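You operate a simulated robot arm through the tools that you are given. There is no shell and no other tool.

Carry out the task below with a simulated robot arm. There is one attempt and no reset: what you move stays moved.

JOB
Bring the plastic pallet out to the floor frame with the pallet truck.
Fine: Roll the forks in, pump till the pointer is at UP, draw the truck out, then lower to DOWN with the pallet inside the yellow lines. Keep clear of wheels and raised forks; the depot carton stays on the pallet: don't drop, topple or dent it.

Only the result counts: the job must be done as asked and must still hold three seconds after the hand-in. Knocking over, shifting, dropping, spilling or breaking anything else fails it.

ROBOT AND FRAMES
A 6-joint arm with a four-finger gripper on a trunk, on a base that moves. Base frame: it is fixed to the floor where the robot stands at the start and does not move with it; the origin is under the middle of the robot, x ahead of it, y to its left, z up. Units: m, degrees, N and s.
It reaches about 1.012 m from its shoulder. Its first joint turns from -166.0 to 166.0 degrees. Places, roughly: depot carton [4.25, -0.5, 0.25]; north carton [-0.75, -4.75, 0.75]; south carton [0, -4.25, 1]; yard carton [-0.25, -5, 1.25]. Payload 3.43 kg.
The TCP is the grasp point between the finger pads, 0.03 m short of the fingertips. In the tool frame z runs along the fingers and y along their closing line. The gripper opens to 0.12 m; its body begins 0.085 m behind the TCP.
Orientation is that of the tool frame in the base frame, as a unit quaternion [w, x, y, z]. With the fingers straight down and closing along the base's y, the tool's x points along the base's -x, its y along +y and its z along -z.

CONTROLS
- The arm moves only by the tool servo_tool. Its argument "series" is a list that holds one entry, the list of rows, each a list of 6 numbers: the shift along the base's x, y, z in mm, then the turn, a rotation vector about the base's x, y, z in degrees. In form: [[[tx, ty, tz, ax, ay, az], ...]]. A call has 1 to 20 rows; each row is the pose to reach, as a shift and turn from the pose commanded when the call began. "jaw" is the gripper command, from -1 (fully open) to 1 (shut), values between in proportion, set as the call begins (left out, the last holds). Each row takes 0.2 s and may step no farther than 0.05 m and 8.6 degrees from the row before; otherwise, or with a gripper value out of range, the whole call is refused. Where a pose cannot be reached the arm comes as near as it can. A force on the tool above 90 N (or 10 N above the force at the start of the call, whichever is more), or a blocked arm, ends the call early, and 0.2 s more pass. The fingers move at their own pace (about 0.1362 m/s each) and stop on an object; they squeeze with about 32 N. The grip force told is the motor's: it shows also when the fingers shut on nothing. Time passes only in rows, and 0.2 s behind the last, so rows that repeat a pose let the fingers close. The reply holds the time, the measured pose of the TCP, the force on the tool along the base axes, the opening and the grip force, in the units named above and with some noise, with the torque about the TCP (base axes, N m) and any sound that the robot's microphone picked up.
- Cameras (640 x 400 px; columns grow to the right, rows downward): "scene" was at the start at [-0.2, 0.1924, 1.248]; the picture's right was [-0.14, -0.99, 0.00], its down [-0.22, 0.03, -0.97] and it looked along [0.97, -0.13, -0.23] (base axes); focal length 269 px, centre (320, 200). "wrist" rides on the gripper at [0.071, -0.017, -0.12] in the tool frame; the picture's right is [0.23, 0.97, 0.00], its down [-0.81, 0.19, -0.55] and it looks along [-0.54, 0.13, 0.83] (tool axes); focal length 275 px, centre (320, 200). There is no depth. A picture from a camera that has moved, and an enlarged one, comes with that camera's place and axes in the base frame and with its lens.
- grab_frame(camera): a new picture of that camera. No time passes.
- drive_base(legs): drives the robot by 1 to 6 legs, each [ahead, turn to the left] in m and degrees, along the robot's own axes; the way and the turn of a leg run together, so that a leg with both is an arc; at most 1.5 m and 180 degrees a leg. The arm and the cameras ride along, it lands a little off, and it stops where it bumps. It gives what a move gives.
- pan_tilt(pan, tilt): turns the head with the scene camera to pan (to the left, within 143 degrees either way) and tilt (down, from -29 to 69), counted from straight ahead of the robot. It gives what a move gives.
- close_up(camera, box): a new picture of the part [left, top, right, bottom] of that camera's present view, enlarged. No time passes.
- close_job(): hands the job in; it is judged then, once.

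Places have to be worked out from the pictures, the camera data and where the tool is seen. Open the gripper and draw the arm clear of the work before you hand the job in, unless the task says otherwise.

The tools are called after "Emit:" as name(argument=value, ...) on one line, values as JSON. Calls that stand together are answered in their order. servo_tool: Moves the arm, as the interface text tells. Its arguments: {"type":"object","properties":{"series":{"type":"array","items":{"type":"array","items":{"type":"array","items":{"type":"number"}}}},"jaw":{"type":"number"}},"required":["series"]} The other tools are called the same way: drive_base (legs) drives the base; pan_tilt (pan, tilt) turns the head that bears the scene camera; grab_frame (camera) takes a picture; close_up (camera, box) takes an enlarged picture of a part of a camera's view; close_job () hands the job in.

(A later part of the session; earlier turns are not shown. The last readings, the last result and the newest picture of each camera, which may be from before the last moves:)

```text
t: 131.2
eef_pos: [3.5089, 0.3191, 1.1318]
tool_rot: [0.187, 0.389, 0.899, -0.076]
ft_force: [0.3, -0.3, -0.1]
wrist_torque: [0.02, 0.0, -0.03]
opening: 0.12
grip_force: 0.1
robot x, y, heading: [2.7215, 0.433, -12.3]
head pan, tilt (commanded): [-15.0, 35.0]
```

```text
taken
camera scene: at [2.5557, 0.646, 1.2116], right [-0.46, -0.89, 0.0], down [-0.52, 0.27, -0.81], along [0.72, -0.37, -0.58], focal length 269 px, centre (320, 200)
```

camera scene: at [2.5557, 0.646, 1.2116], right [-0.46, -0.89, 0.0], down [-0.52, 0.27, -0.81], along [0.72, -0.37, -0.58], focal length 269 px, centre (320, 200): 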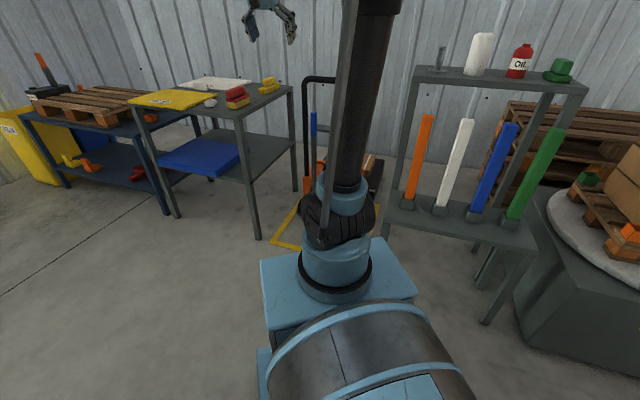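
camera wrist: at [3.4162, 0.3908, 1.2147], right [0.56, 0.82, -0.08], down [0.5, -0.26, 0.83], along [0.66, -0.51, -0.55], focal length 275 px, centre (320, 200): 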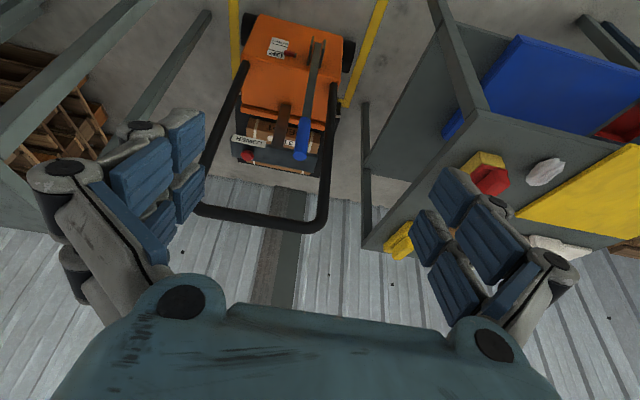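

Lever back upright, carton still in place. I zoom to see the truck, pallet and pointer.

Emit:
close_up(camera="wrist", box=[190, 0, 390, 240])

Emit:
close_up(camera="scene", box=[270, 70, 400, 260])

```text
1.67 times, centred on (290, 120) of wrist
camera zoom: at [3.4162, 0.3908, 1.2147], right [0.56, 0.82, -0.08], down [0.5, -0.26, 0.83], along [0.66, -0.51, -0.55], focal length 459 px, centre (370, 333)
```

zoom: 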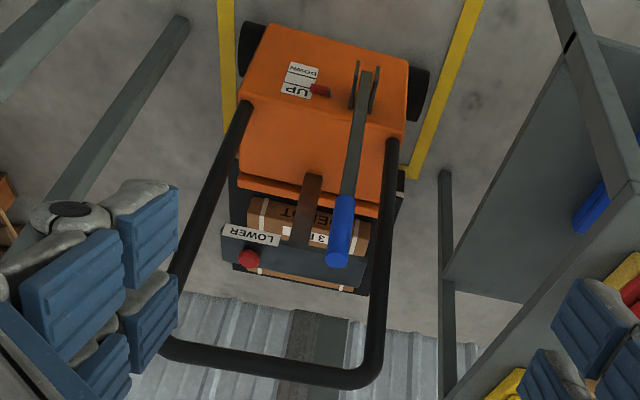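

```text
2.11 times, centred on (335, 165) of scene
camera zoom: at [2.5557, 0.646, 1.2116], right [-0.46, -0.89, 0.0], down [-0.52, 0.27, -0.81], along [0.72, -0.37, -0.58], focal length 566 px, centre (288, 274)
```

zoom: 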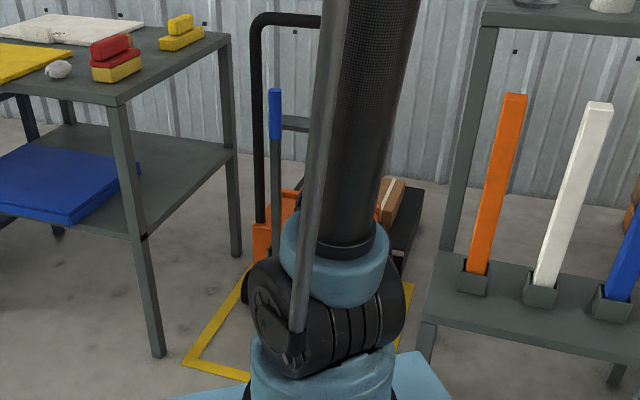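

Pointer is at the UP text; the carriage is raised and the carton sits well. Now I move the base 0.16 m forward so the handle bar is in reach for the draw-out.

Emit:
drive_base(legs=[[0.16, 0]])

Emit:
servo_tool(series=[[[0, 0, 0, 5.6, 5.27, 0], [0, 0, 0, 11.2, 10.5, 0], [0, 0, 0, 16.7, 15.8, 0], [0, 0, 0, 16.7, 15.8, 0]]])

```text
t: 132.6
eef_pos: [3.6641, 0.2878, 1.1315]
tool_rot: [0.186, 0.387, 0.9, -0.075]
ft_force: [0.2, 0.6, 0.8]
wrist_torque: [0.0, 0.03, 0.02]
opening: 0.12
grip_force: 0.1
robot x, y, heading: [2.8788, 0.4085, -12.2]
head pan, tilt (commanded): [-15.0, 35.0]
```

```text
t: 133.6
eef_pos: [3.6511, 0.289, 1.1418]
tool_rot: [0.009, 0.397, 0.918, 0.005]
ft_force: [0.4, 0.3, 0.1]
wrist_torque: [-0.02, 0.02, 0.01]
opening: 0.1201
grip_force: 0.0
robot x, y, heading: [2.876, 0.4036, -12.4]
head pan, tilt (commanded): [-15.0, 35.0]
```

Tool nearly vertical. I yaw +90° and move over the handle bar's centre at z≈1.10.

Emit:
servo_tool(series=[[[10, -30, -4, 0, 0, 8.2], [20, -61, -7, 0, 0, 16.4], [30, -91, -11, 0, 0, 24.6], [40, -121, -15, 0, 0, 32.8], [50, -152, -18, 0, 0, 41], [59, -182, -22, 0, 0, 49.2], [69, -213, -26, 0, 0, 57.4], [79, -243, -29, 0, 0, 65.6], [89, -273, -33, 0, 0, 73.8], [99, -304, -37, 0, 0, 82], [109, -334, -40, 0, 0, 90.1], [109, -334, -40, 0, 0, 90.1]]])

Emit:
grab_frame(camera="wrist")

Emit:
grab_frame(camera="scene")

```text
t: 136.2
eef_pos: [3.7603, -0.0449, 1.1006]
tool_rot: [0.003, -0.369, 0.93, 0.012]
ft_force: [-1.3, 0.2, 0.2]
wrist_torque: [0.01, 0.0, 0.03]
opening: 0.1199
grip_force: 0.0
robot x, y, heading: [2.8792, 0.4006, -12.2]
head pan, tilt (commanded): [-15.0, 35.0]
```

```text
taken
camera wrist: at [3.7187, -0.1083, 1.2201], right [-0.84, 0.55, 0.01], down [0.46, 0.68, 0.57], along [0.3, 0.48, -0.82], focal length 275 px, centre (320, 200)
```

wrist: 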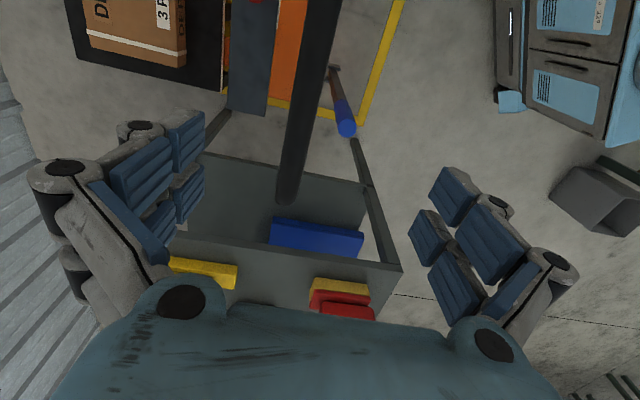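

```text
taken
camera scene: at [2.7117, 0.6112, 1.2116], right [-0.46, -0.89, 0.0], down [-0.52, 0.27, -0.81], along [0.72, -0.37, -0.58], focal length 269 px, centre (320, 200)
```

scene: 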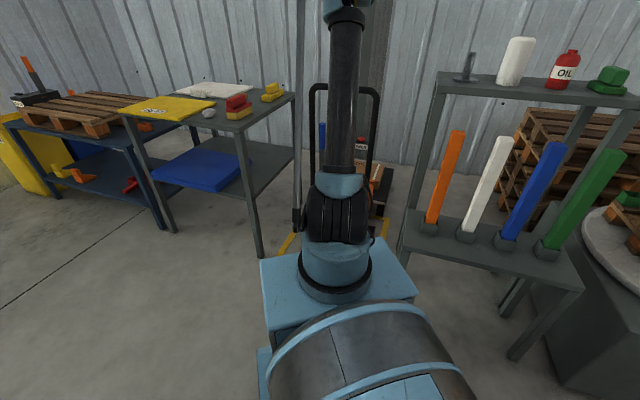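

The bar is below the tool, parallel, about 8 mm toward +u. I shift, descend and close on it.

Emit:
servo_tool(series=[[[6, -6, -40, 0, 0, 0], [6, -6, -80, 0, 0, 0], [6, -6, -120, 0, 0, 0], [6, -6, -150, 0, 0, 0], [6, -6, -174, 0, 0, 0], [6, -6, -174, 0, 0, 0]]])

Emit:
grab_frame(camera="wrist")

```text
t: 137.6
eef_pos: [3.766, -0.0501, 0.9271]
tool_rot: [0.004, -0.368, 0.93, 0.011]
ft_force: [0.3, -0.5, 0.2]
wrist_torque: [0.01, 0.01, -0.01]
opening: 0.1203
grip_force: 0.0
robot x, y, heading: [2.8811, 0.4028, -12.5]
head pan, tilt (commanded): [-15.0, 35.0]
```

```text
taken
camera wrist: at [3.7242, -0.1134, 1.0464], right [-0.83, 0.55, 0.01], down [0.46, 0.68, 0.57], along [0.3, 0.48, -0.82], focal length 275 px, centre (320, 200)
```

wrist: 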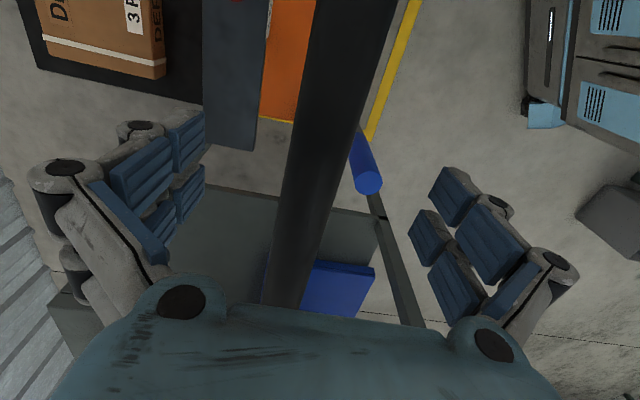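

Bar between the pads (4 mm off); I nudge and close.

Emit:
servo_tool(series=[[[3, -3, 0, 0, 0, 0], [3, -3, 0, 0, 0, 0], [3, -3, 0, 0, 0, 0], [3, -3, 0, 0, 0, 0], [3, -3, 0, 0, 0, 0]]], jaw=1)

Emit:
grab_frame(camera="wrist")

```text
t: 138.8
eef_pos: [3.7677, -0.0537, 0.9284]
tool_rot: [0.004, -0.368, 0.93, 0.01]
ft_force: [6.6, -2.8, 14.4]
wrist_torque: [-0.07, -0.2, -0.15]
opening: 0.0288
grip_force: 45.0
robot x, y, heading: [2.8792, 0.4024, -11.9]
head pan, tilt (commanded): [-15.0, 35.0]
```

```text
taken
camera wrist: at [3.727, -0.1161, 1.0471], right [-0.83, 0.55, 0.01], down [0.46, 0.68, 0.57], along [0.3, 0.48, -0.82], focal length 275 px, centre (320, 200)
```

wrist: 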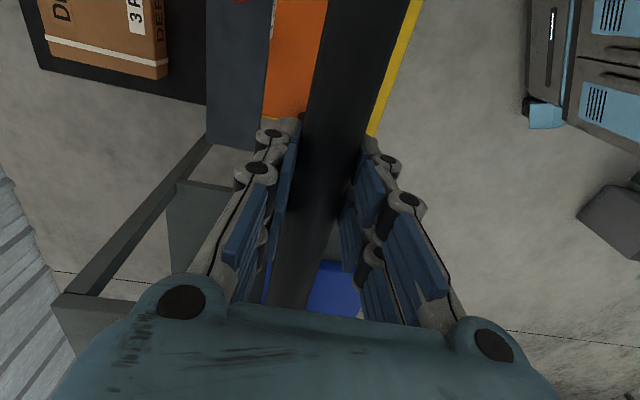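

Good grip and almost no torque: the truck's yaw is still about -46.8°. I draw the truck out slowly, 240 mm first, with a gentle start and stop.

Emit:
servo_tool(series=[[[-3, 4, 0, 0, 0, 0], [-8, 9, 0, 0, 0, 0], [-16, 17, 0, 0, 0, 0], [-26, 28, 0, 0, 0, 0], [-37, 39, 0, 0, 0, 0], [-48, 51, 0, 0, 0, 0], [-60, 64, 0, 0, 0, 0], [-72, 77, 0, 0, 0, 0], [-84, 89, 0, 0, 0, 0], [-96, 102, 0, 0, 0, 0], [-108, 115, 0, 0, 0, 0], [-120, 128, 0, 0, 0, 0], [-132, 140, 0, 0, 0, 0], [-143, 152, 0, 0, 0, 0], [-152, 162, 0, 0, 0, 0], [-159, 169, 0, 0, 0, 0], [-163, 173, 0, 0, 0, 0], [-165, 175, 0, 0, 0, 0]]])

Emit:
grab_frame(camera="wrist")

Emit:
grab_frame(camera="scene")

```text
t: 142.6
eef_pos: [3.6042, 0.1237, 0.9278]
tool_rot: [0.004, -0.368, 0.93, 0.011]
ft_force: [12.5, 4.4, 29.5]
wrist_torque: [0.08, -0.25, -0.16]
opening: 0.0288
grip_force: 44.8
robot x, y, heading: [2.8771, 0.4033, -12.5]
head pan, tilt (commanded): [-15.0, 35.0]
```

```text
taken
camera wrist: at [3.5621, 0.0593, 1.0468], right [-0.83, 0.55, 0.01], down [0.46, 0.68, 0.57], along [0.3, 0.48, -0.82], focal length 275 px, centre (320, 200)
```

wrist: 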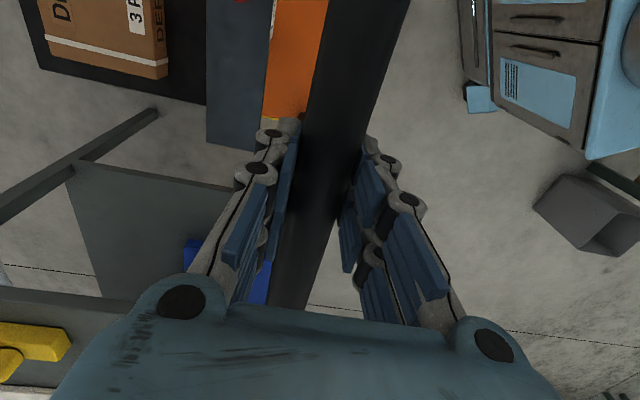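

```text
taken
camera scene: at [2.7112, 0.6117, 1.2115], right [-0.46, -0.89, 0.0], down [-0.52, 0.26, -0.81], along [0.72, -0.37, -0.58], focal length 269 px, centre (320, 200)
```

scene: 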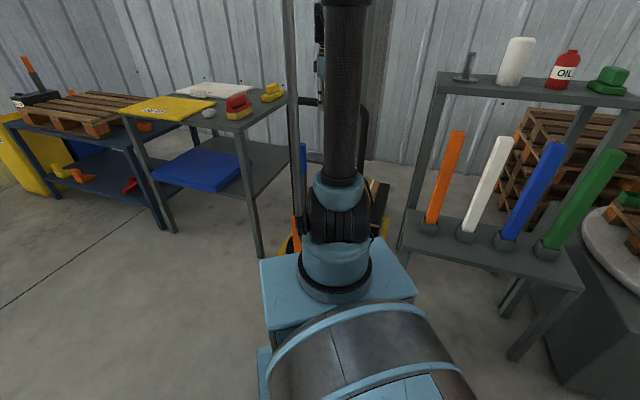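

The pallet and carton come along steadily. I draw out another 180 mm gently.

Emit:
servo_tool(series=[[[-3, 4, 0, 0, 0, 0], [-8, 9, 0, 0, 0, 0], [-16, 17, 0, 0, 0, 0], [-26, 28, 0, 0, 0, 0], [-37, 39, 0, 0, 0, 0], [-48, 51, 0, 0, 0, 0], [-60, 64, 0, 0, 0, 0], [-72, 77, 0, 0, 0, 0], [-84, 89, 0, 0, 0, 0], [-95, 101, 0, 0, 0, 0], [-105, 112, 0, 0, 0, 0], [-113, 120, 0, 0, 0, 0], [-119, 127, 0, 0, 0, 0], [-122, 130, 0, 0, 0, 0], [-123, 131, 0, 0, 0, 0]]])

Emit:
grab_frame(camera="wrist")

Emit:
grab_frame(camera="scene")

```text
t: 145.8
eef_pos: [3.4808, 0.2531, 0.9268]
tool_rot: [0.004, -0.368, 0.93, 0.011]
ft_force: [7.6, -2.1, 16.6]
wrist_torque: [-0.65, 0.59, -0.08]
opening: 0.0286
grip_force: 44.4
robot x, y, heading: [2.876, 0.4044, -12.2]
head pan, tilt (commanded): [-15.0, 35.0]
```

```text
taken
camera wrist: at [3.4397, 0.1894, 1.0466], right [-0.83, 0.55, 0.01], down [0.46, 0.68, 0.57], along [0.3, 0.48, -0.82], focal length 275 px, centre (320, 200)
```

wrist: 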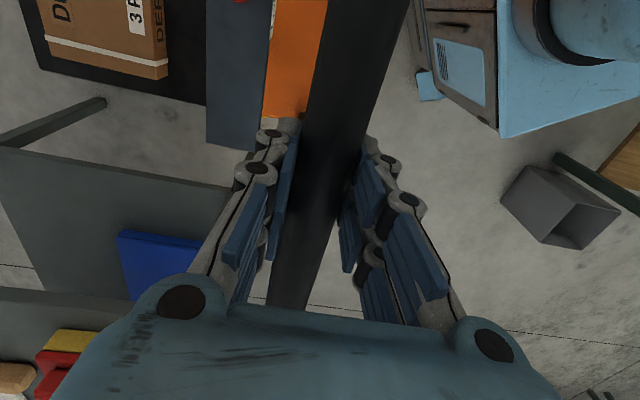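

```text
taken
camera scene: at [2.7114, 0.6114, 1.2116], right [-0.46, -0.89, 0.0], down [-0.52, 0.27, -0.81], along [0.72, -0.37, -0.58], focal length 269 px, centre (320, 200)
```

scene: 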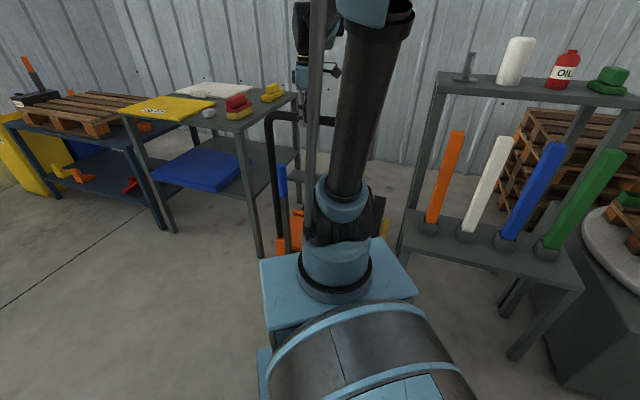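

Truck is at about +0.08 m. I release the bar, rise and turn the tool so the wrist camera looks forward over the pallet, to measure it against the yellow frame.

Emit:
servo_tool(series=[[[0, 0, 0, 0, 0, 0], [0, 0, 0, 0, 0, 0], [0, 0, 0, 0, 0, 0], [0, 0, 0, 0, 0, 0], [0, 0, 40, 0, 0, 0], [0, 0, 85, 0, 0, 0], [0, 0, 130, 0, 0, 0], [0, 0, 180, 0, 0, 0]]], jaw=-1)

Emit:
servo_tool(series=[[[19, -20, 0, 0, 0, -8.2], [38, -40, 0, 0, 0, -16.4], [57, -60, 0, 0, 0, -24.6], [75, -80, 0, 0, 0, -32.8], [94, -100, 0, 0, 0, -41], [113, -120, 0, 0, 0, -49.2], [132, -140, 0, 0, 0, -57.4], [151, -160, 0, 0, 0, -65.6], [170, -180, 0, 0, 0, -73.8], [188, -200, 0, 0, 0, -82], [207, -220, 0, 0, 0, -90], [207, -220, 0, 0, 0, -90]]])

Emit:
grab_frame(camera="wrist")

```text
t: 147.6
eef_pos: [3.4818, 0.2522, 1.1095]
tool_rot: [0.004, -0.368, 0.93, 0.011]
ft_force: [-0.4, 0.3, -0.1]
wrist_torque: [0.04, 0.0, 0.0]
opening: 0.1201
grip_force: 0.1
robot x, y, heading: [2.8741, 0.4036, -12.4]
head pan, tilt (commanded): [-15.0, 35.0]
```

```text
t: 150.2
eef_pos: [3.689, 0.0336, 1.1061]
tool_rot: [0.01, 0.398, 0.917, 0.004]
ft_force: [0.1, 0.2, -0.1]
wrist_torque: [0.0, 0.0, 0.01]
opening: 0.12
grip_force: 0.0
robot x, y, heading: [2.8815, 0.4019, -12.2]
head pan, tilt (commanded): [-15.0, 35.0]
```

```text
taken
camera wrist: at [3.6232, 0.0736, 1.2259], right [0.55, 0.83, 0.01], down [0.68, -0.46, 0.57], along [0.48, -0.3, -0.82], focal length 275 px, centre (320, 200)
```

wrist: 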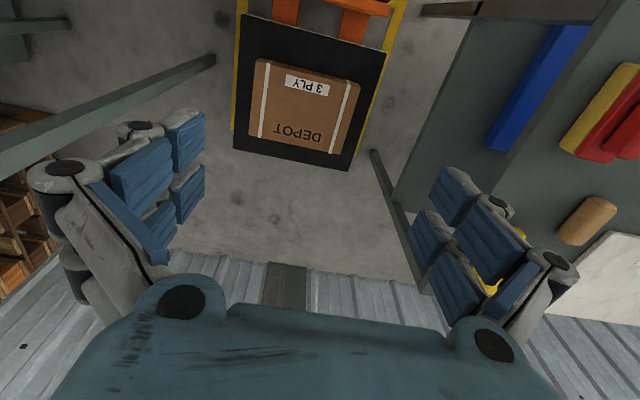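

The pallet with carton is above the frame. I zoom for accurate edge readings.

Emit:
close_up(camera="wrist", box=[210, 0, 430, 190])

Emit:
close_up(camera="scene", box=[240, 150, 420, 290])

```text
2.11 times, centred on (320, 95) of wrist
camera zoom: at [3.6232, 0.0736, 1.2259], right [0.55, 0.83, 0.01], down [0.68, -0.46, 0.57], along [0.48, -0.3, -0.82], focal length 580 px, centre (320, 421)
```

zoom: 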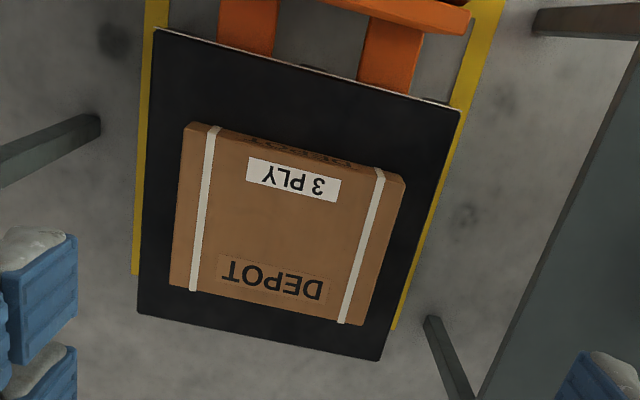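

```text
2.86 times, centred on (330, 220) of scene
camera zoom: at [2.7116, 0.6112, 1.2116], right [-0.46, -0.89, 0.0], down [-0.52, 0.27, -0.81], along [0.72, -0.37, -0.58], focal length 768 px, centre (291, 143)
```

zoom: 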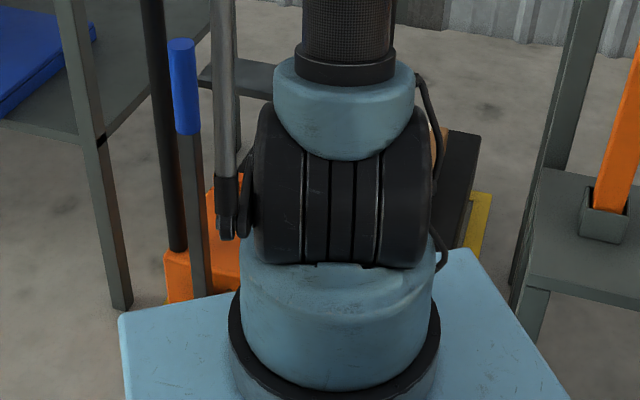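

From this view: frame outer edges u 0.233–0.888, v -0.29…0.309 (centre u≈0.56, v≈0.0095); pallet (0.48×0.47 m) centre u≈0.642, v≈0.009, yaw aligned. So it must come back ~82 mm more. I return over the bar to re-grip.

Emit:
servo_tool(series=[[[-19, 20, 0, 0, 0, 8.2], [-38, 40, 0, 0, 0, 16.4], [-57, 60, 0, 0, 0, 24.6], [-75, 80, 0, 0, 0, 32.8], [-94, 100, 0, 0, 0, 41], [-113, 120, 0, 0, 0, 49.2], [-132, 140, 0, 0, 0, 57.4], [-151, 160, 0, 0, 0, 65.6], [-170, 180, 0, 0, 0, 73.8], [-188, 200, 0, 0, 0, 82], [-207, 220, 0, 0, 0, 90], [-207, 220, 0, 0, 0, 90]]])

Emit:
grab_frame(camera="wrist")

```text
t: 152.8
eef_pos: [3.482, 0.2528, 1.1072]
tool_rot: [0.002, -0.369, 0.93, 0.01]
ft_force: [-0.4, -0.7, -0.2]
wrist_torque: [0.02, -0.03, 0.01]
opening: 0.1201
grip_force: 0.1
robot x, y, heading: [2.8782, 0.4035, -12.4]
head pan, tilt (commanded): [-15.0, 35.0]
```

```text
taken
camera wrist: at [3.4396, 0.1892, 1.2264], right [-0.84, 0.55, 0.01], down [0.46, 0.68, 0.57], along [0.3, 0.48, -0.82], focal length 275 px, centre (320, 200)
```

wrist: 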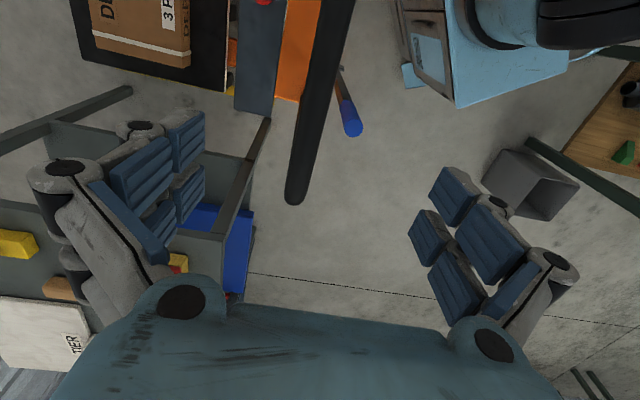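

The bar is right below. I descend, then close on it.

Emit:
servo_tool(series=[[[0, 0, -40, 0, 0, 0], [0, 0, -80, 0, 0, 0], [0, 0, -120, 0, 0, 0], [0, 0, -155, 0, 0, 0], [0, 0, -180, 0, 0, 0], [0, 0, -180, 0, 0, 0]]])

Emit:
servo_tool(series=[[[0, 0, 0, 0, 0, 0], [0, 0, 0, 0, 0, 0], [0, 0, 0, 0, 0, 0], [0, 0, 0, 0, 0, 0], [0, 0, 0, 0, 0, 0]]], jaw=1)

```text
t: 154.2
eef_pos: [3.4812, 0.2522, 0.9253]
tool_rot: [0.003, -0.369, 0.929, 0.011]
ft_force: [-0.6, -0.5, -1.0]
wrist_torque: [0.01, 0.0, -0.02]
opening: 0.1202
grip_force: 0.0
robot x, y, heading: [2.879, 0.4047, -12.4]
head pan, tilt (commanded): [-15.0, 35.0]
```

```text
t: 155.4
eef_pos: [3.481, 0.2521, 0.9274]
tool_rot: [0.004, -0.369, 0.929, 0.011]
ft_force: [0.1, 0.7, 17.2]
wrist_torque: [0.0, 0.14, -0.1]
opening: 0.0288
grip_force: 44.9
robot x, y, heading: [2.8794, 0.4056, -12.3]
head pan, tilt (commanded): [-15.0, 35.0]
```

Gripped again. I draw back 82 mm slowly.

Emit:
servo_tool(series=[[[-2, 2, 0, 0, 0, 0], [-6, 6, 0, 0, 0, 0], [-12, 13, 0, 0, 0, 0], [-19, 20, 0, 0, 0, 0], [-26, 28, 0, 0, 0, 0], [-33, 35, 0, 0, 0, 0], [-40, 42, 0, 0, 0, 0], [-46, 49, 0, 0, 0, 0], [-51, 54, 0, 0, 0, 0], [-54, 57.5, 0, 0, 0, 0], [-56, 59.7, 0, 0, 0, 0], [-56, 59.7, 0, 0, 0, 0]]])

Emit:
grab_frame(camera="scene")

```text
t: 158.0
eef_pos: [3.4245, 0.3127, 0.9265]
tool_rot: [0.002, -0.369, 0.93, 0.012]
ft_force: [-10.0, -14.6, -5.2]
wrist_torque: [-0.05, -0.08, -0.16]
opening: 0.0287
grip_force: 44.9
robot x, y, heading: [2.8789, 0.4036, -12.4]
head pan, tilt (commanded): [-15.0, 35.0]
```

```text
taken
camera scene: at [2.7113, 0.6109, 1.2116], right [-0.46, -0.89, 0.0], down [-0.52, 0.27, -0.81], along [0.72, -0.37, -0.58], focal length 269 px, centre (320, 200)
```

scene: 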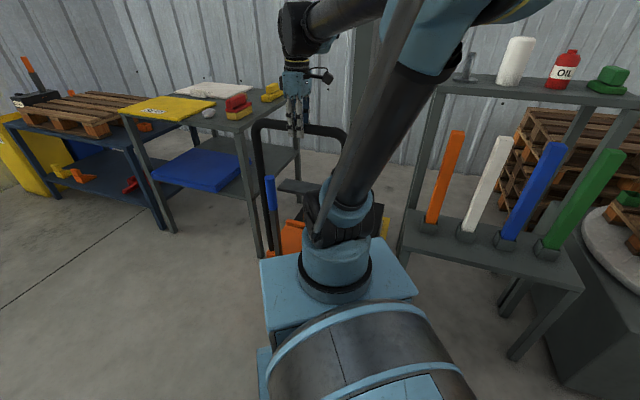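

Now at the target. I release, rise, and check the pallet against the frame with the forward-looking view again.

Emit:
servo_tool(series=[[[0, 0, 0, 0, 0, 0], [0, 0, 0, 0, 0, 0], [0, 0, 0, 0, 0, 0], [0, 0, 0, 0, 0, 0], [0, 0, 40, 0, 0, 0], [0, 0, 85, 0, 0, 0], [0, 0, 130, 0, 0, 0], [0, 0, 180, 0, 0, 0]]], jaw=-1)

Emit:
servo_tool(series=[[[24, -25, 0, 0, 0, -8.2], [48, -51, 0, 0, 0, -16.4], [72, -76, 0, 0, 0, -24.6], [96, -101, 0, 0, 0, -32.8], [120, -127, 0, 0, 0, -41], [144, -152, 0, 0, 0, -49.2], [168, -178, 0, 0, 0, -57.4], [192, -203, 0, 0, 0, -65.6], [216, -228, 0, 0, 0, -73.8], [240, -254, 0, 0, 0, -82], [264, -279, 0, 0, 0, -90], [264, -279, 0, 0, 0, -90]]])

Emit:
grab_frame(camera="wrist")

Emit:
close_up(camera="wrist", box=[210, 0, 430, 190])

```text
t: 159.8
eef_pos: [3.4256, 0.3156, 1.108]
tool_rot: [0.003, -0.369, 0.929, 0.011]
ft_force: [-0.8, 0.1, -0.3]
wrist_torque: [0.0, -0.03, -0.03]
opening: 0.1203
grip_force: 0.1
robot x, y, heading: [2.8818, 0.4043, -12.5]
head pan, tilt (commanded): [-15.0, 35.0]
```

```text
t: 162.4
eef_pos: [3.6898, 0.0335, 1.1079]
tool_rot: [0.011, 0.397, 0.918, 0.005]
ft_force: [0.1, 0.0, 1.2]
wrist_torque: [-0.01, -0.04, -0.01]
opening: 0.1201
grip_force: 0.0
robot x, y, heading: [2.8791, 0.4058, -12.3]
head pan, tilt (commanded): [-15.0, 35.0]
```

```text
taken
camera wrist: at [3.6243, 0.0743, 1.2265], right [0.55, 0.83, 0.01], down [0.68, -0.46, 0.57], along [0.48, -0.3, -0.82], focal length 275 px, centre (320, 200)
```

wrist: 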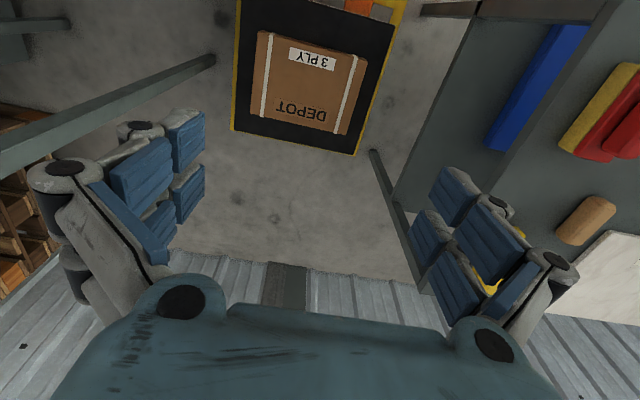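

```text
2.11 times, centred on (320, 95) of wrist
camera zoom: at [3.6243, 0.0743, 1.2265], right [0.55, 0.83, 0.01], down [0.68, -0.46, 0.57], along [0.48, -0.3, -0.82], focal length 580 px, centre (320, 421)
```

zoom: 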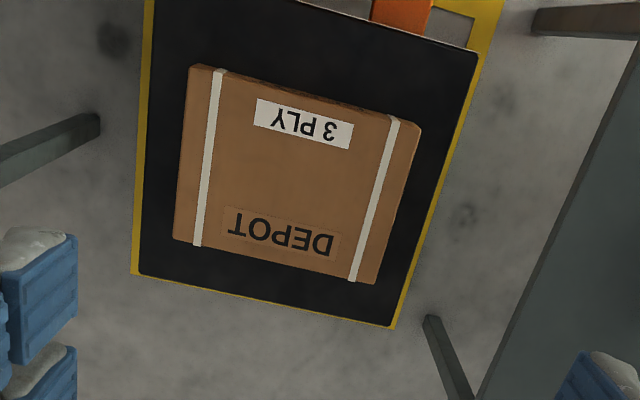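

The raised pallet is now centred: u 0.333–0.797 (frame inner 0.263–0.858), v -0.234…0.255 (frame inner ≈ -0.26…0.279), squared up. Next is lowering: I close the fingers and move above the red LOWER button at about (3.452, 0.182, 0.637).

Emit:
servo_tool(series=[[[-21, 13, 0, 0, 0, 8.2], [-42, 26, 0, 0, 0, 16.4], [-63, 40, 0, 0, 0, 24.6], [-84, 53, 0, 0, 0, 32.8], [-105, 66, 0, 0, 0, 41], [-126, 79, 0, 0, 0, 49.2], [-147, 92, 0, 0, 0, 57.4], [-168, 105, 0, 0, 0, 65.6], [-189, 118, 0, 0, 0, 73.8], [-210, 131, 0, 0, 0, 82], [-231, 141, 0, 0, 0, 90], [-231, 141, 0, 0, 0, 90]]], jaw=1)

Emit:
grab_frame(camera="wrist")

Emit:
grab_frame(camera="scene")

```text
t: 165.0
eef_pos: [3.4582, 0.174, 1.1073]
tool_rot: [0.005, -0.369, 0.929, 0.011]
ft_force: [-0.1, -0.5, 0.4]
wrist_torque: [0.0, 0.02, 0.0]
opening: 0.0
grip_force: 32.1
robot x, y, heading: [2.8772, 0.4081, -12.3]
head pan, tilt (commanded): [-15.0, 35.0]
```

```text
taken
camera wrist: at [3.4166, 0.1108, 1.2268], right [-0.84, 0.55, 0.01], down [0.46, 0.68, 0.57], along [0.3, 0.48, -0.82], focal length 275 px, centre (320, 200)
```

wrist: 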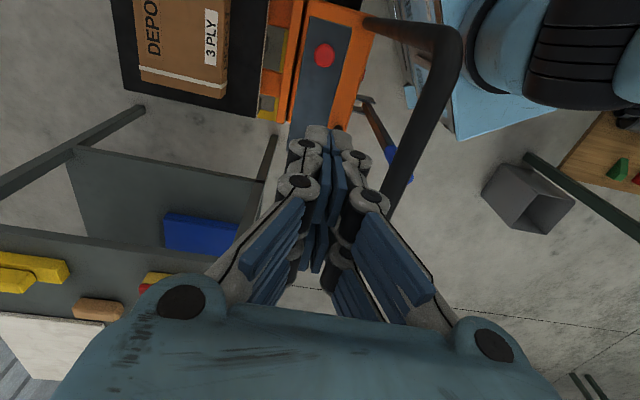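

```text
taken
camera scene: at [2.7116, 0.6113, 1.2116], right [-0.46, -0.89, 0.0], down [-0.52, 0.27, -0.81], along [0.72, -0.37, -0.58], focal length 269 px, centre (320, 200)
```

scene: 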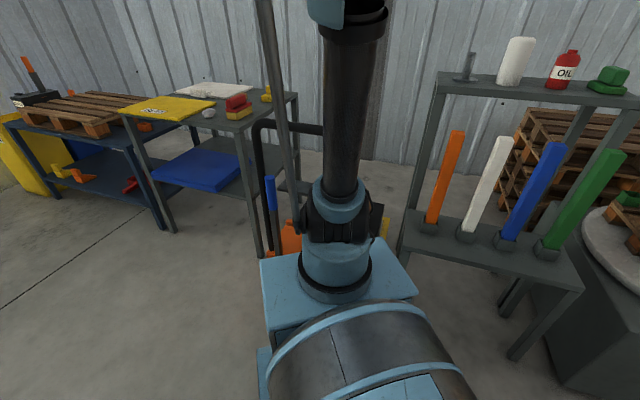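

The button is visible just ahead of the fingertips. I zoom to pin it down.

Emit:
close_up(camera="wrist", box=[270, 10, 400, 110])

```text
4.00 times, centred on (335, 60) of wrist
camera zoom: at [3.4166, 0.1108, 1.2268], right [-0.84, 0.55, 0.01], down [0.46, 0.68, 0.57], along [0.3, 0.48, -0.82], focal length 1101 px, centre (260, 760)
```

zoom: 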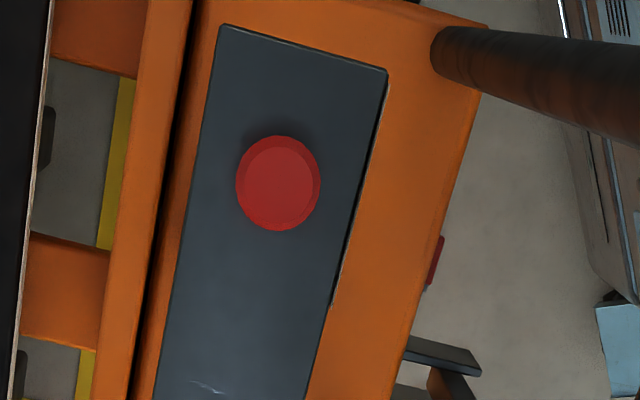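

Button centre ≈ (3.442, 0.182), 47 mm wide. I tilt the tool 20° (body leaning away from the handle bar) and descend to just above the button.

Emit:
servo_tool(series=[[[-3, 0, 0, 4.85, 4.57, 0], [-6, 0, 0, 9.7, 9.15, 0], [-9, 0.5, 0, 14.56, 13.72, 0], [-9, 0.5, -45, 14.56, 13.72, 0], [-9, 0.5, -90, 14.56, 13.72, 0], [-9, 0.5, -135, 14.56, 13.72, 0], [-9, 0.5, -180, 14.56, 13.72, 0], [-9, 0.5, -225, 14.56, 13.72, 0], [-9, 0.5, -270, 14.56, 13.72, 0], [-9, 0.5, -310, 14.56, 13.72, 0], [-9, 0.5, -350, 14.56, 13.72, 0], [-9, 0.5, -385, 14.56, 13.72, 0], [-9, 0.5, -405, 14.56, 13.72, 0], [-9, 0.5, -405, 14.56, 13.72, 0]]])

Emit:
grab_frame(camera="wrist")

Emit:
grab_frame(camera="scene")

```text
t: 168.0
eef_pos: [3.448, 0.1759, 0.7014]
tool_rot: [-0.061, -0.36, 0.915, 0.173]
ft_force: [-0.4, 0.1, 0.0]
wrist_torque: [0.01, -0.03, -0.04]
opening: 0.0
grip_force: 32.1
robot x, y, heading: [2.8801, 0.4013, -12.4]
head pan, tilt (commanded): [-15.0, 35.0]
```

```text
taken
camera wrist: at [3.4341, 0.084, 0.8066], right [-0.79, 0.5, 0.35], down [0.6, 0.53, 0.59], along [0.12, 0.68, -0.73], focal length 275 px, centre (320, 200)
```

wrist: 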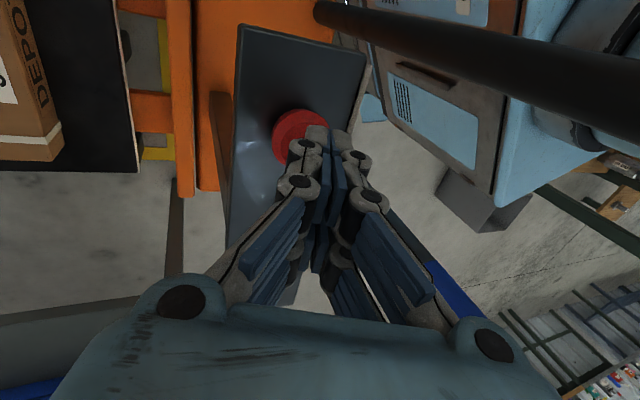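

```text
taken
camera scene: at [2.7116, 0.6113, 1.2116], right [-0.46, -0.89, 0.0], down [-0.52, 0.27, -0.81], along [0.72, -0.37, -0.58], focal length 269 px, centre (320, 200)
```

scene: 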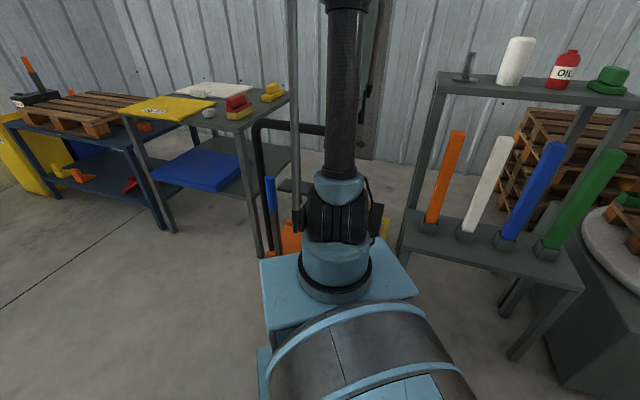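

The fingertips are right above the button. I press down slowly, 5 mm per step.

Emit:
servo_tool(series=[[[0, 0, -6, 0, 0, 0], [0, 0, -12, 0, 0, 0], [0, 0, -18, 0, 0, 0], [0, 0, -23, 0, 0, 0], [0, 0, -28, 0, 0, 0], [0, 0, -32, 0, 0, 0]]])

Emit:
grab_frame(camera="wrist")

```text
t: 169.4
eef_pos: [3.4485, 0.1758, 0.6702]
tool_rot: [-0.061, -0.361, 0.914, 0.172]
ft_force: [5.8, -3.2, 52.2]
wrist_torque: [-0.08, -0.04, -0.01]
opening: 0.0
grip_force: 31.8
robot x, y, heading: [2.8787, 0.4046, -12.1]
head pan, tilt (commanded): [-15.0, 35.0]
heard: click
```

```text
taken
camera wrist: at [3.4338, 0.0831, 0.7762], right [-0.79, 0.5, 0.35], down [0.6, 0.53, 0.6], along [0.12, 0.68, -0.72], focal length 275 px, centre (320, 200)
```

wrist: 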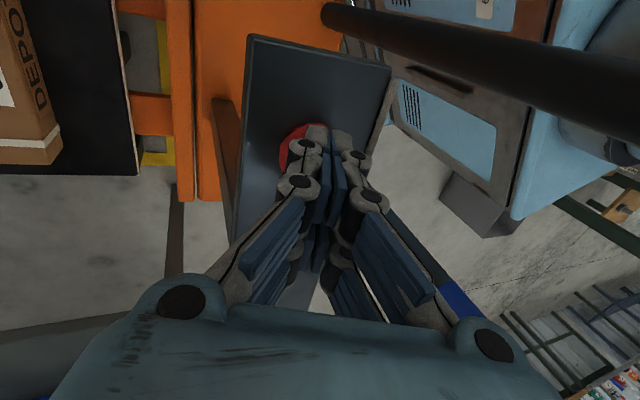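

A click and 52 N: the button is pressed. I hold it for about 3 s to let the forks sink.

Emit:
servo_tool(series=[[[0, 0, 0, 0, 0, 0], [0, 0, 0, 0, 0, 0], [0, 0, 0, 0, 0, 0], [0, 0, 0, 0, 0, 0], [0, 0, 0, 0, 0, 0], [0, 0, 0, 0, 0, 0], [0, 0, 0, 0, 0, 0], [0, 0, 0, 0, 0, 0], [0, 0, 0, 0, 0, 0], [0, 0, 0, 0, 0, 0], [0, 0, 0, 0, 0, 0], [0, 0, 0, 0, 0, 0], [0, 0, 0, 0, 0, 0], [0, 0, 0, 0, 0, 0], [0, 0, 0, 0, 0, 0]]])

Emit:
grab_frame(camera="wrist")

Emit:
grab_frame(camera="scene")

```text
t: 172.6
eef_pos: [3.4488, 0.1748, 0.6703]
tool_rot: [-0.062, -0.361, 0.914, 0.172]
ft_force: [0.7, 0.0, 53.8]
wrist_torque: [-0.02, 0.1, 0.01]
opening: 0.0003
grip_force: 31.8
robot x, y, heading: [2.879, 0.4015, -12.2]
head pan, tilt (commanded): [-15.0, 35.0]
```

```text
taken
camera wrist: at [3.4336, 0.0832, 0.7761], right [-0.79, 0.5, 0.35], down [0.6, 0.53, 0.6], along [0.12, 0.68, -0.73], focal length 275 px, centre (320, 200)
```

wrist: 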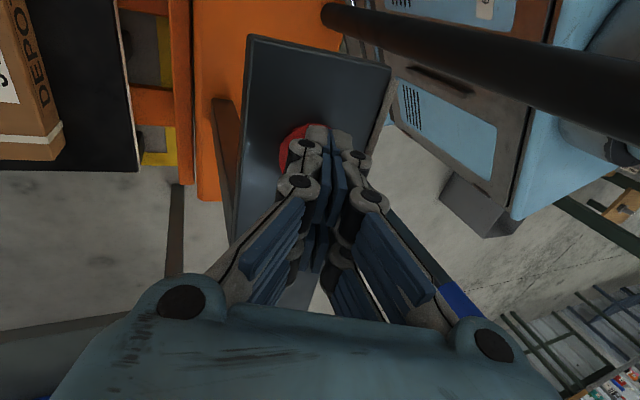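

```text
taken
camera scene: at [2.7104, 0.6117, 1.2113], right [-0.46, -0.89, 0.0], down [-0.52, 0.26, -0.81], along [0.72, -0.37, -0.58], focal length 269 px, centre (320, 200)
```

scene: 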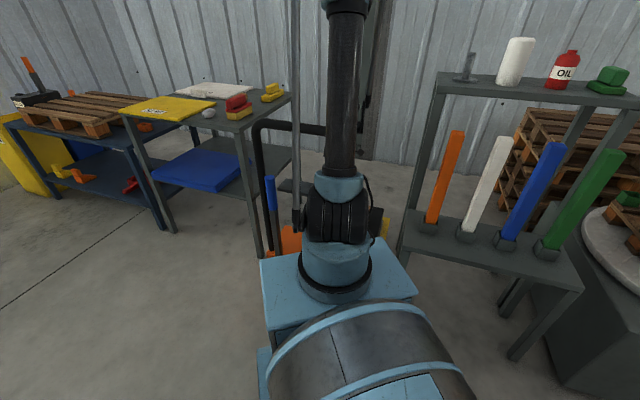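

The carriage is sinking (its edge moved in the view). I hold for another 4 s.

Emit:
servo_tool(series=[[[0, 0, 0, 0, 0, 0], [0, 0, 0, 0, 0, 0], [0, 0, 0, 0, 0, 0], [0, 0, 0, 0, 0, 0], [0, 0, 0, 0, 0, 0], [0, 0, 0, 0, 0, 0], [0, 0, 0, 0, 0, 0], [0, 0, 0, 0, 0, 0], [0, 0, 0, 0, 0, 0], [0, 0, 0, 0, 0, 0], [0, 0, 0, 0, 0, 0], [0, 0, 0, 0, 0, 0], [0, 0, 0, 0, 0, 0], [0, 0, 0, 0, 0, 0], [0, 0, 0, 0, 0, 0], [0, 0, 0, 0, 0, 0], [0, 0, 0, 0, 0, 0], [0, 0, 0, 0, 0, 0], [0, 0, 0, 0, 0, 0], [0, 0, 0, 0, 0, 0]]])

Emit:
grab_frame(camera="wrist")

```text
t: 176.8
eef_pos: [3.4475, 0.1746, 0.6725]
tool_rot: [-0.06, -0.362, 0.914, 0.172]
ft_force: [0.5, -0.3, 52.7]
wrist_torque: [0.01, 0.15, 0.02]
opening: 0.0
grip_force: 31.9
robot x, y, heading: [2.8767, 0.4047, -12.3]
head pan, tilt (commanded): [-15.0, 35.0]
```

```text
taken
camera wrist: at [3.4336, 0.0832, 0.7761], right [-0.79, 0.5, 0.35], down [0.6, 0.53, 0.6], along [0.12, 0.68, -0.73], focal length 275 px, centre (320, 200)
```

wrist: 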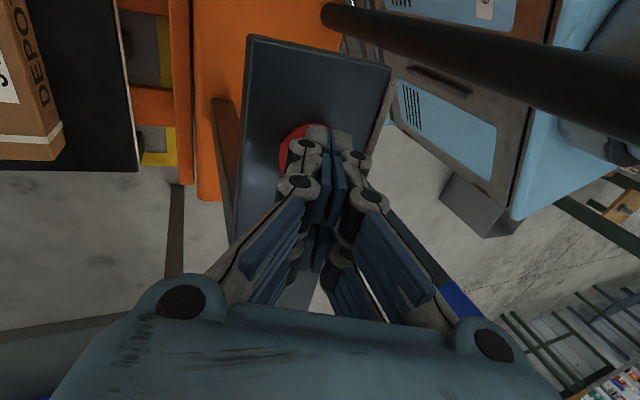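

No further change: lowering has finished. I rise off the button to z≈1.10 and straighten the tool.

Emit:
servo_tool(series=[[[0, 0, 15, 0, 0, 0], [0, 0, 45, 0, 0, 0], [0, 0, 90, 0, 0, 0], [0, 0, 135, 0, 0, 0], [0, 0, 180, 0, 0, 0], [0, 0, 225, 0, 0, 0], [0, 0, 270, 0, 0, 0], [0, 0, 315, 0, 0, 0], [0, 0, 360, 0, 0, 0], [0, 0, 405, 0, 0, 0], [0, 0, 435, 0, 0, 0], [0, 0, 435, -4.85, -4.57, 0], [0, 0, 435, -9.7, -9.15, 0], [0, 0, 435, -14.56, -13.72, 0], [0, 0, 435, -14.56, -13.72, 0]]])

Emit:
servo_tool(series=[[[22, -14, 0, 0, 0, -8.2], [44, -28, 0, 0, 0, -16.4], [66, -42, 0, 0, 0, -24.6], [88, -56, 0, 0, 0, -32.8], [110, -70, 0, 0, 0, -41], [132, -84, 0, 0, 0, -49.2], [154, -98, 0, 0, 0, -57.4], [176, -112, 0, 0, 0, -65.6], [198, -126, 0, 0, 0, -73.8], [220, -138, 0, 0, 0, -82], [242, -142, 0, 0, 0, -90], [242, -142, 0, 0, 0, -90]]])

Emit:
grab_frame(camera="wrist")

Emit:
close_up(camera="wrist", box=[210, 0, 430, 190])

```text
t: 180.0
eef_pos: [3.4481, 0.1758, 1.1055]
tool_rot: [0.004, -0.37, 0.929, 0.011]
ft_force: [-0.2, 0.1, 1.0]
wrist_torque: [0.02, 0.0, 0.02]
opening: 0.0
grip_force: 32.1
robot x, y, heading: [2.8799, 0.4054, -12.3]
head pan, tilt (commanded): [-15.0, 35.0]
```

```text
t: 182.6
eef_pos: [3.6919, 0.0333, 1.105]
tool_rot: [0.009, 0.397, 0.918, 0.006]
ft_force: [-0.7, 0.2, -0.1]
wrist_torque: [0.02, 0.0, 0.0]
opening: 0.0001
grip_force: 32.2
robot x, y, heading: [2.8774, 0.4038, -12.3]
head pan, tilt (commanded): [-15.0, 35.0]
```

```text
taken
camera wrist: at [3.6254, 0.0742, 1.2237], right [0.55, 0.83, 0.01], down [0.68, -0.46, 0.57], along [0.48, -0.3, -0.82], focal length 275 px, centre (320, 200)
```

wrist: 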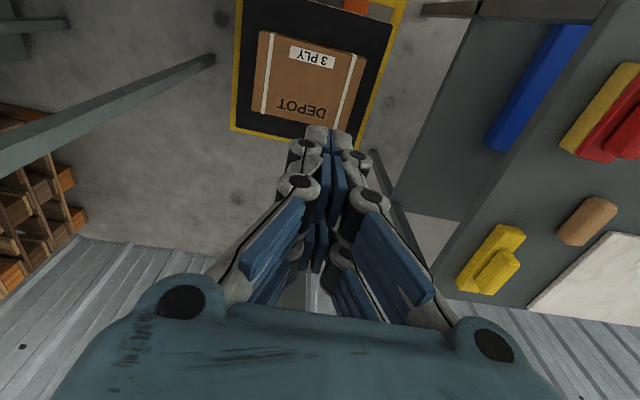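

```text
2.11 times, centred on (320, 95) of wrist
camera zoom: at [3.6254, 0.0742, 1.2237], right [0.55, 0.83, 0.01], down [0.68, -0.46, 0.57], along [0.48, -0.3, -0.82], focal length 580 px, centre (320, 421)
```

zoom: 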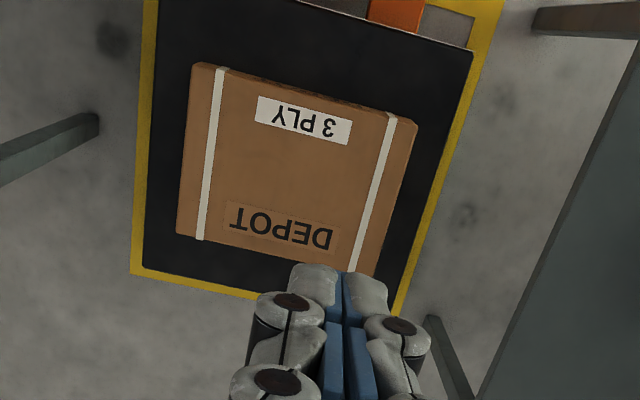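

The pallet is down and inside the yellow lines on all sides, carton in place. I open the gripper, retract the arm over the truck, and back the base away to read the pointer.

Emit:
servo_tool(series=[[[0, 0, 10, 0, 0, 0], [-30, 20, 20, 0, 0, 0], [-65, 40, 30, 0, 0, 0], [-100, 60, 40, 0, 0, 0], [-135, 80, 40, 0, 0, 0], [-170, 100, 40, 0, 0, 0], [-205, 120, 40, 0, 0, 0], [-240, 140, 40, 0, 0, 0], [-270, 155, 40, 0, 0, 0], [-270, 155, 40, 0, 0, 0]]], jaw=-1)

Emit:
drive_base(legs=[[-0.3, 0]])

Emit:
grab_frame(camera="wrist")

Emit:
grab_frame(camera="scene")

```text
t: 184.8
eef_pos: [3.4201, 0.1879, 1.1469]
tool_rot: [0.01, 0.397, 0.918, 0.006]
ft_force: [-0.1, 0.7, 0.1]
wrist_torque: [0.03, 0.01, 0.0]
opening: 0.12
grip_force: 0.1
robot x, y, heading: [2.8809, 0.4025, -12.4]
head pan, tilt (commanded): [-15.0, 35.0]
```

```text
t: 186.9
eef_pos: [3.1267, 0.2522, 1.1467]
tool_rot: [0.009, 0.397, 0.918, 0.005]
ft_force: [0.4, 0.4, -0.1]
wrist_torque: [0.01, -0.02, 0.02]
opening: 0.1201
grip_force: 0.0
robot x, y, heading: [2.5829, 0.4704, -12.4]
head pan, tilt (commanded): [-15.0, 35.0]
```

```text
taken
camera wrist: at [3.0617, 0.2928, 1.2654], right [0.55, 0.83, 0.01], down [0.68, -0.46, 0.57], along [0.48, -0.3, -0.82], focal length 275 px, centre (320, 200)
```

wrist: 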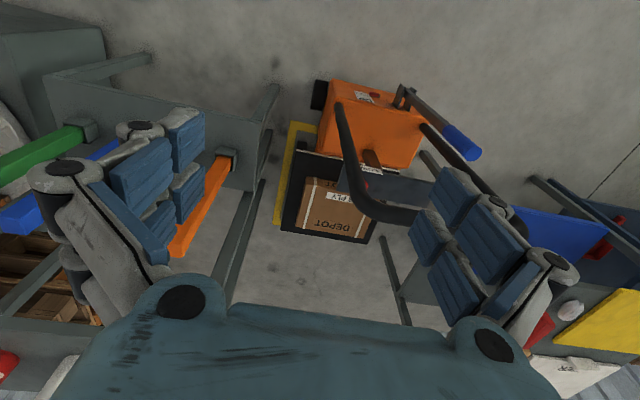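

```text
taken
camera scene: at [2.4182, 0.6755, 1.2116], right [-0.46, -0.89, 0.0], down [-0.52, 0.27, -0.81], along [0.72, -0.37, -0.58], focal length 269 px, centre (320, 200)
```

scene: 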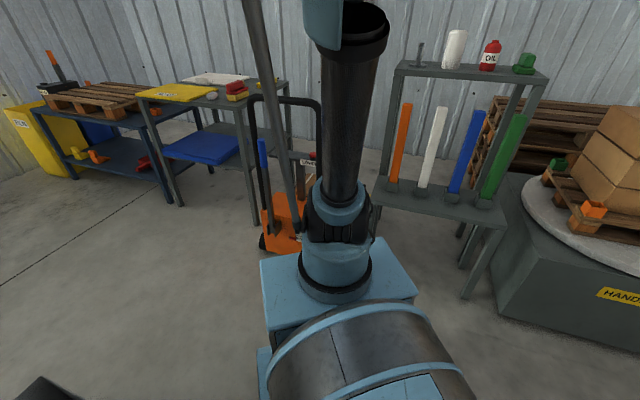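

Emit:
close_up(camera="wrist", box=[250, 60, 500, 260])

Emit:
close_up(camera="wrist", box=[330, 75, 420, 135])

Emit:
close_up(camera="scene", box=[250, 150, 330, 260])

```text
2.00 times, centred on (375, 160) of wrist
camera zoom: at [3.0617, 0.2928, 1.2654], right [0.55, 0.83, 0.01], down [0.68, -0.46, 0.57], along [0.48, -0.3, -0.82], focal length 551 px, centre (210, 280)
```

zoom: 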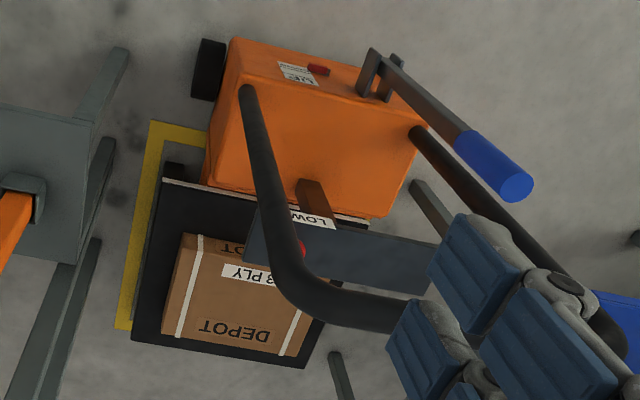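

```text
6.67 times, centred on (375, 105) of wrist
camera zoom: at [3.0617, 0.2928, 1.2654], right [0.55, 0.83, 0.01], down [0.68, -0.46, 0.57], along [0.48, -0.3, -0.82], focal length 1835 px, centre (-47, 833)
```

zoom: 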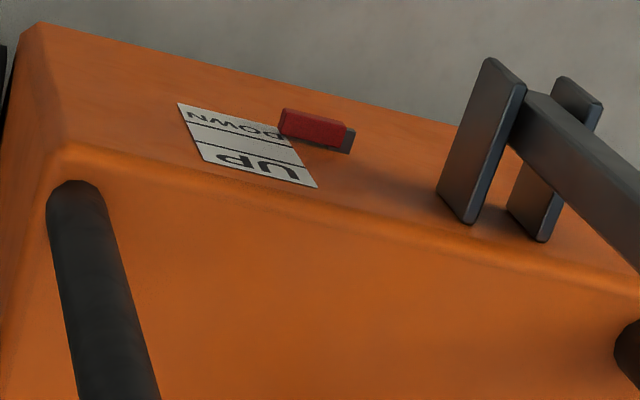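

```text
3.64 times, centred on (290, 205) of scene
camera zoom: at [2.4182, 0.6755, 1.2116], right [-0.46, -0.89, 0.0], down [-0.52, 0.27, -0.81], along [0.72, -0.37, -0.58], focal length 978 px, centre (429, 182)
```

zoom: 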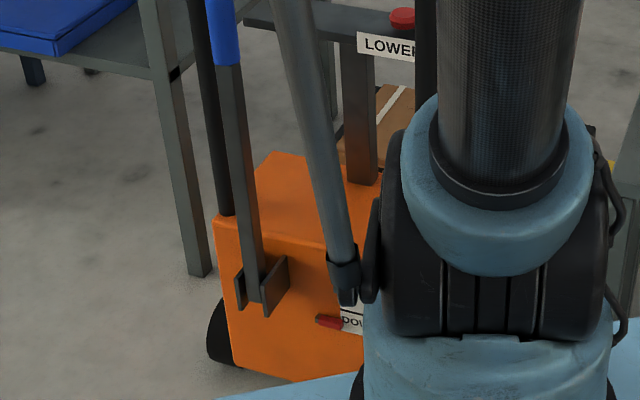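

The pointer is at DOWN. I back the robot a bit further so the arm is well clear, and take a last look at everything.

Emit:
drive_base(legs=[[-0.25, 0], [0, -25]])

Emit:
pan_tilt(pan=20, tilt=25)

Emit:
grab_frame(camera="scene")

Emit:
grab_frame(camera="wrist")

```text
t: 190.1
eef_pos: [2.7294, 0.105, 1.1527]
tool_rot: [0.016, 0.588, 0.808, 0.002]
ft_force: [-0.3, 1.4, -0.1]
wrist_torque: [0.01, 0.01, 0.01]
opening: 0.12
grip_force: 0.0
robot x, y, heading: [2.3443, 0.5234, -37.7]
head pan, tilt (commanded): [-15.0, 35.0]
```

```text
t: 191.2
eef_pos: [2.7193, 0.1128, 1.1604]
tool_rot: [0.022, 0.588, 0.808, 0.002]
ft_force: [0.6, 0.4, -0.2]
wrist_torque: [0.02, -0.03, -0.02]
opening: 0.12
grip_force: 0.0
robot x, y, heading: [2.3462, 0.5231, -38.0]
head pan, tilt (commanded): [20.0, 25.0]
```

```text
taken
camera scene: at [2.315, 0.8245, 1.2273], right [-0.3, -0.95, 0.0], down [-0.41, 0.14, -0.9], along [0.86, -0.27, -0.43], focal length 269 px, centre (320, 200)
```

scene: 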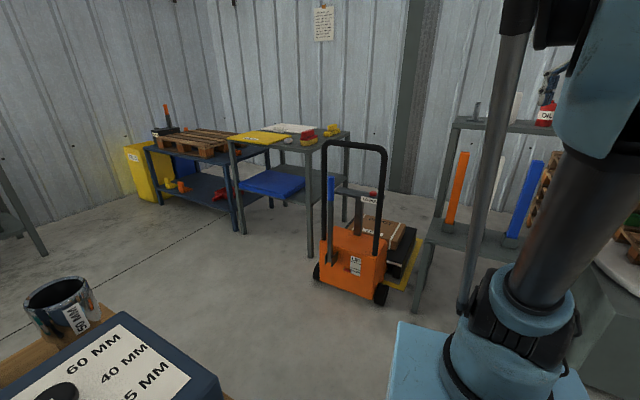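

```text
taken
camera wrist: at [2.6741, 0.1786, 1.277], right [0.85, 0.52, 0.02], down [0.41, -0.7, 0.59], along [0.32, -0.49, -0.81], focal length 275 px, centre (320, 200)
```

wrist: 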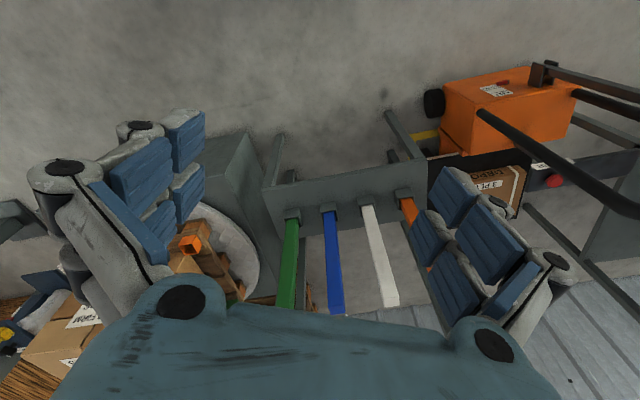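

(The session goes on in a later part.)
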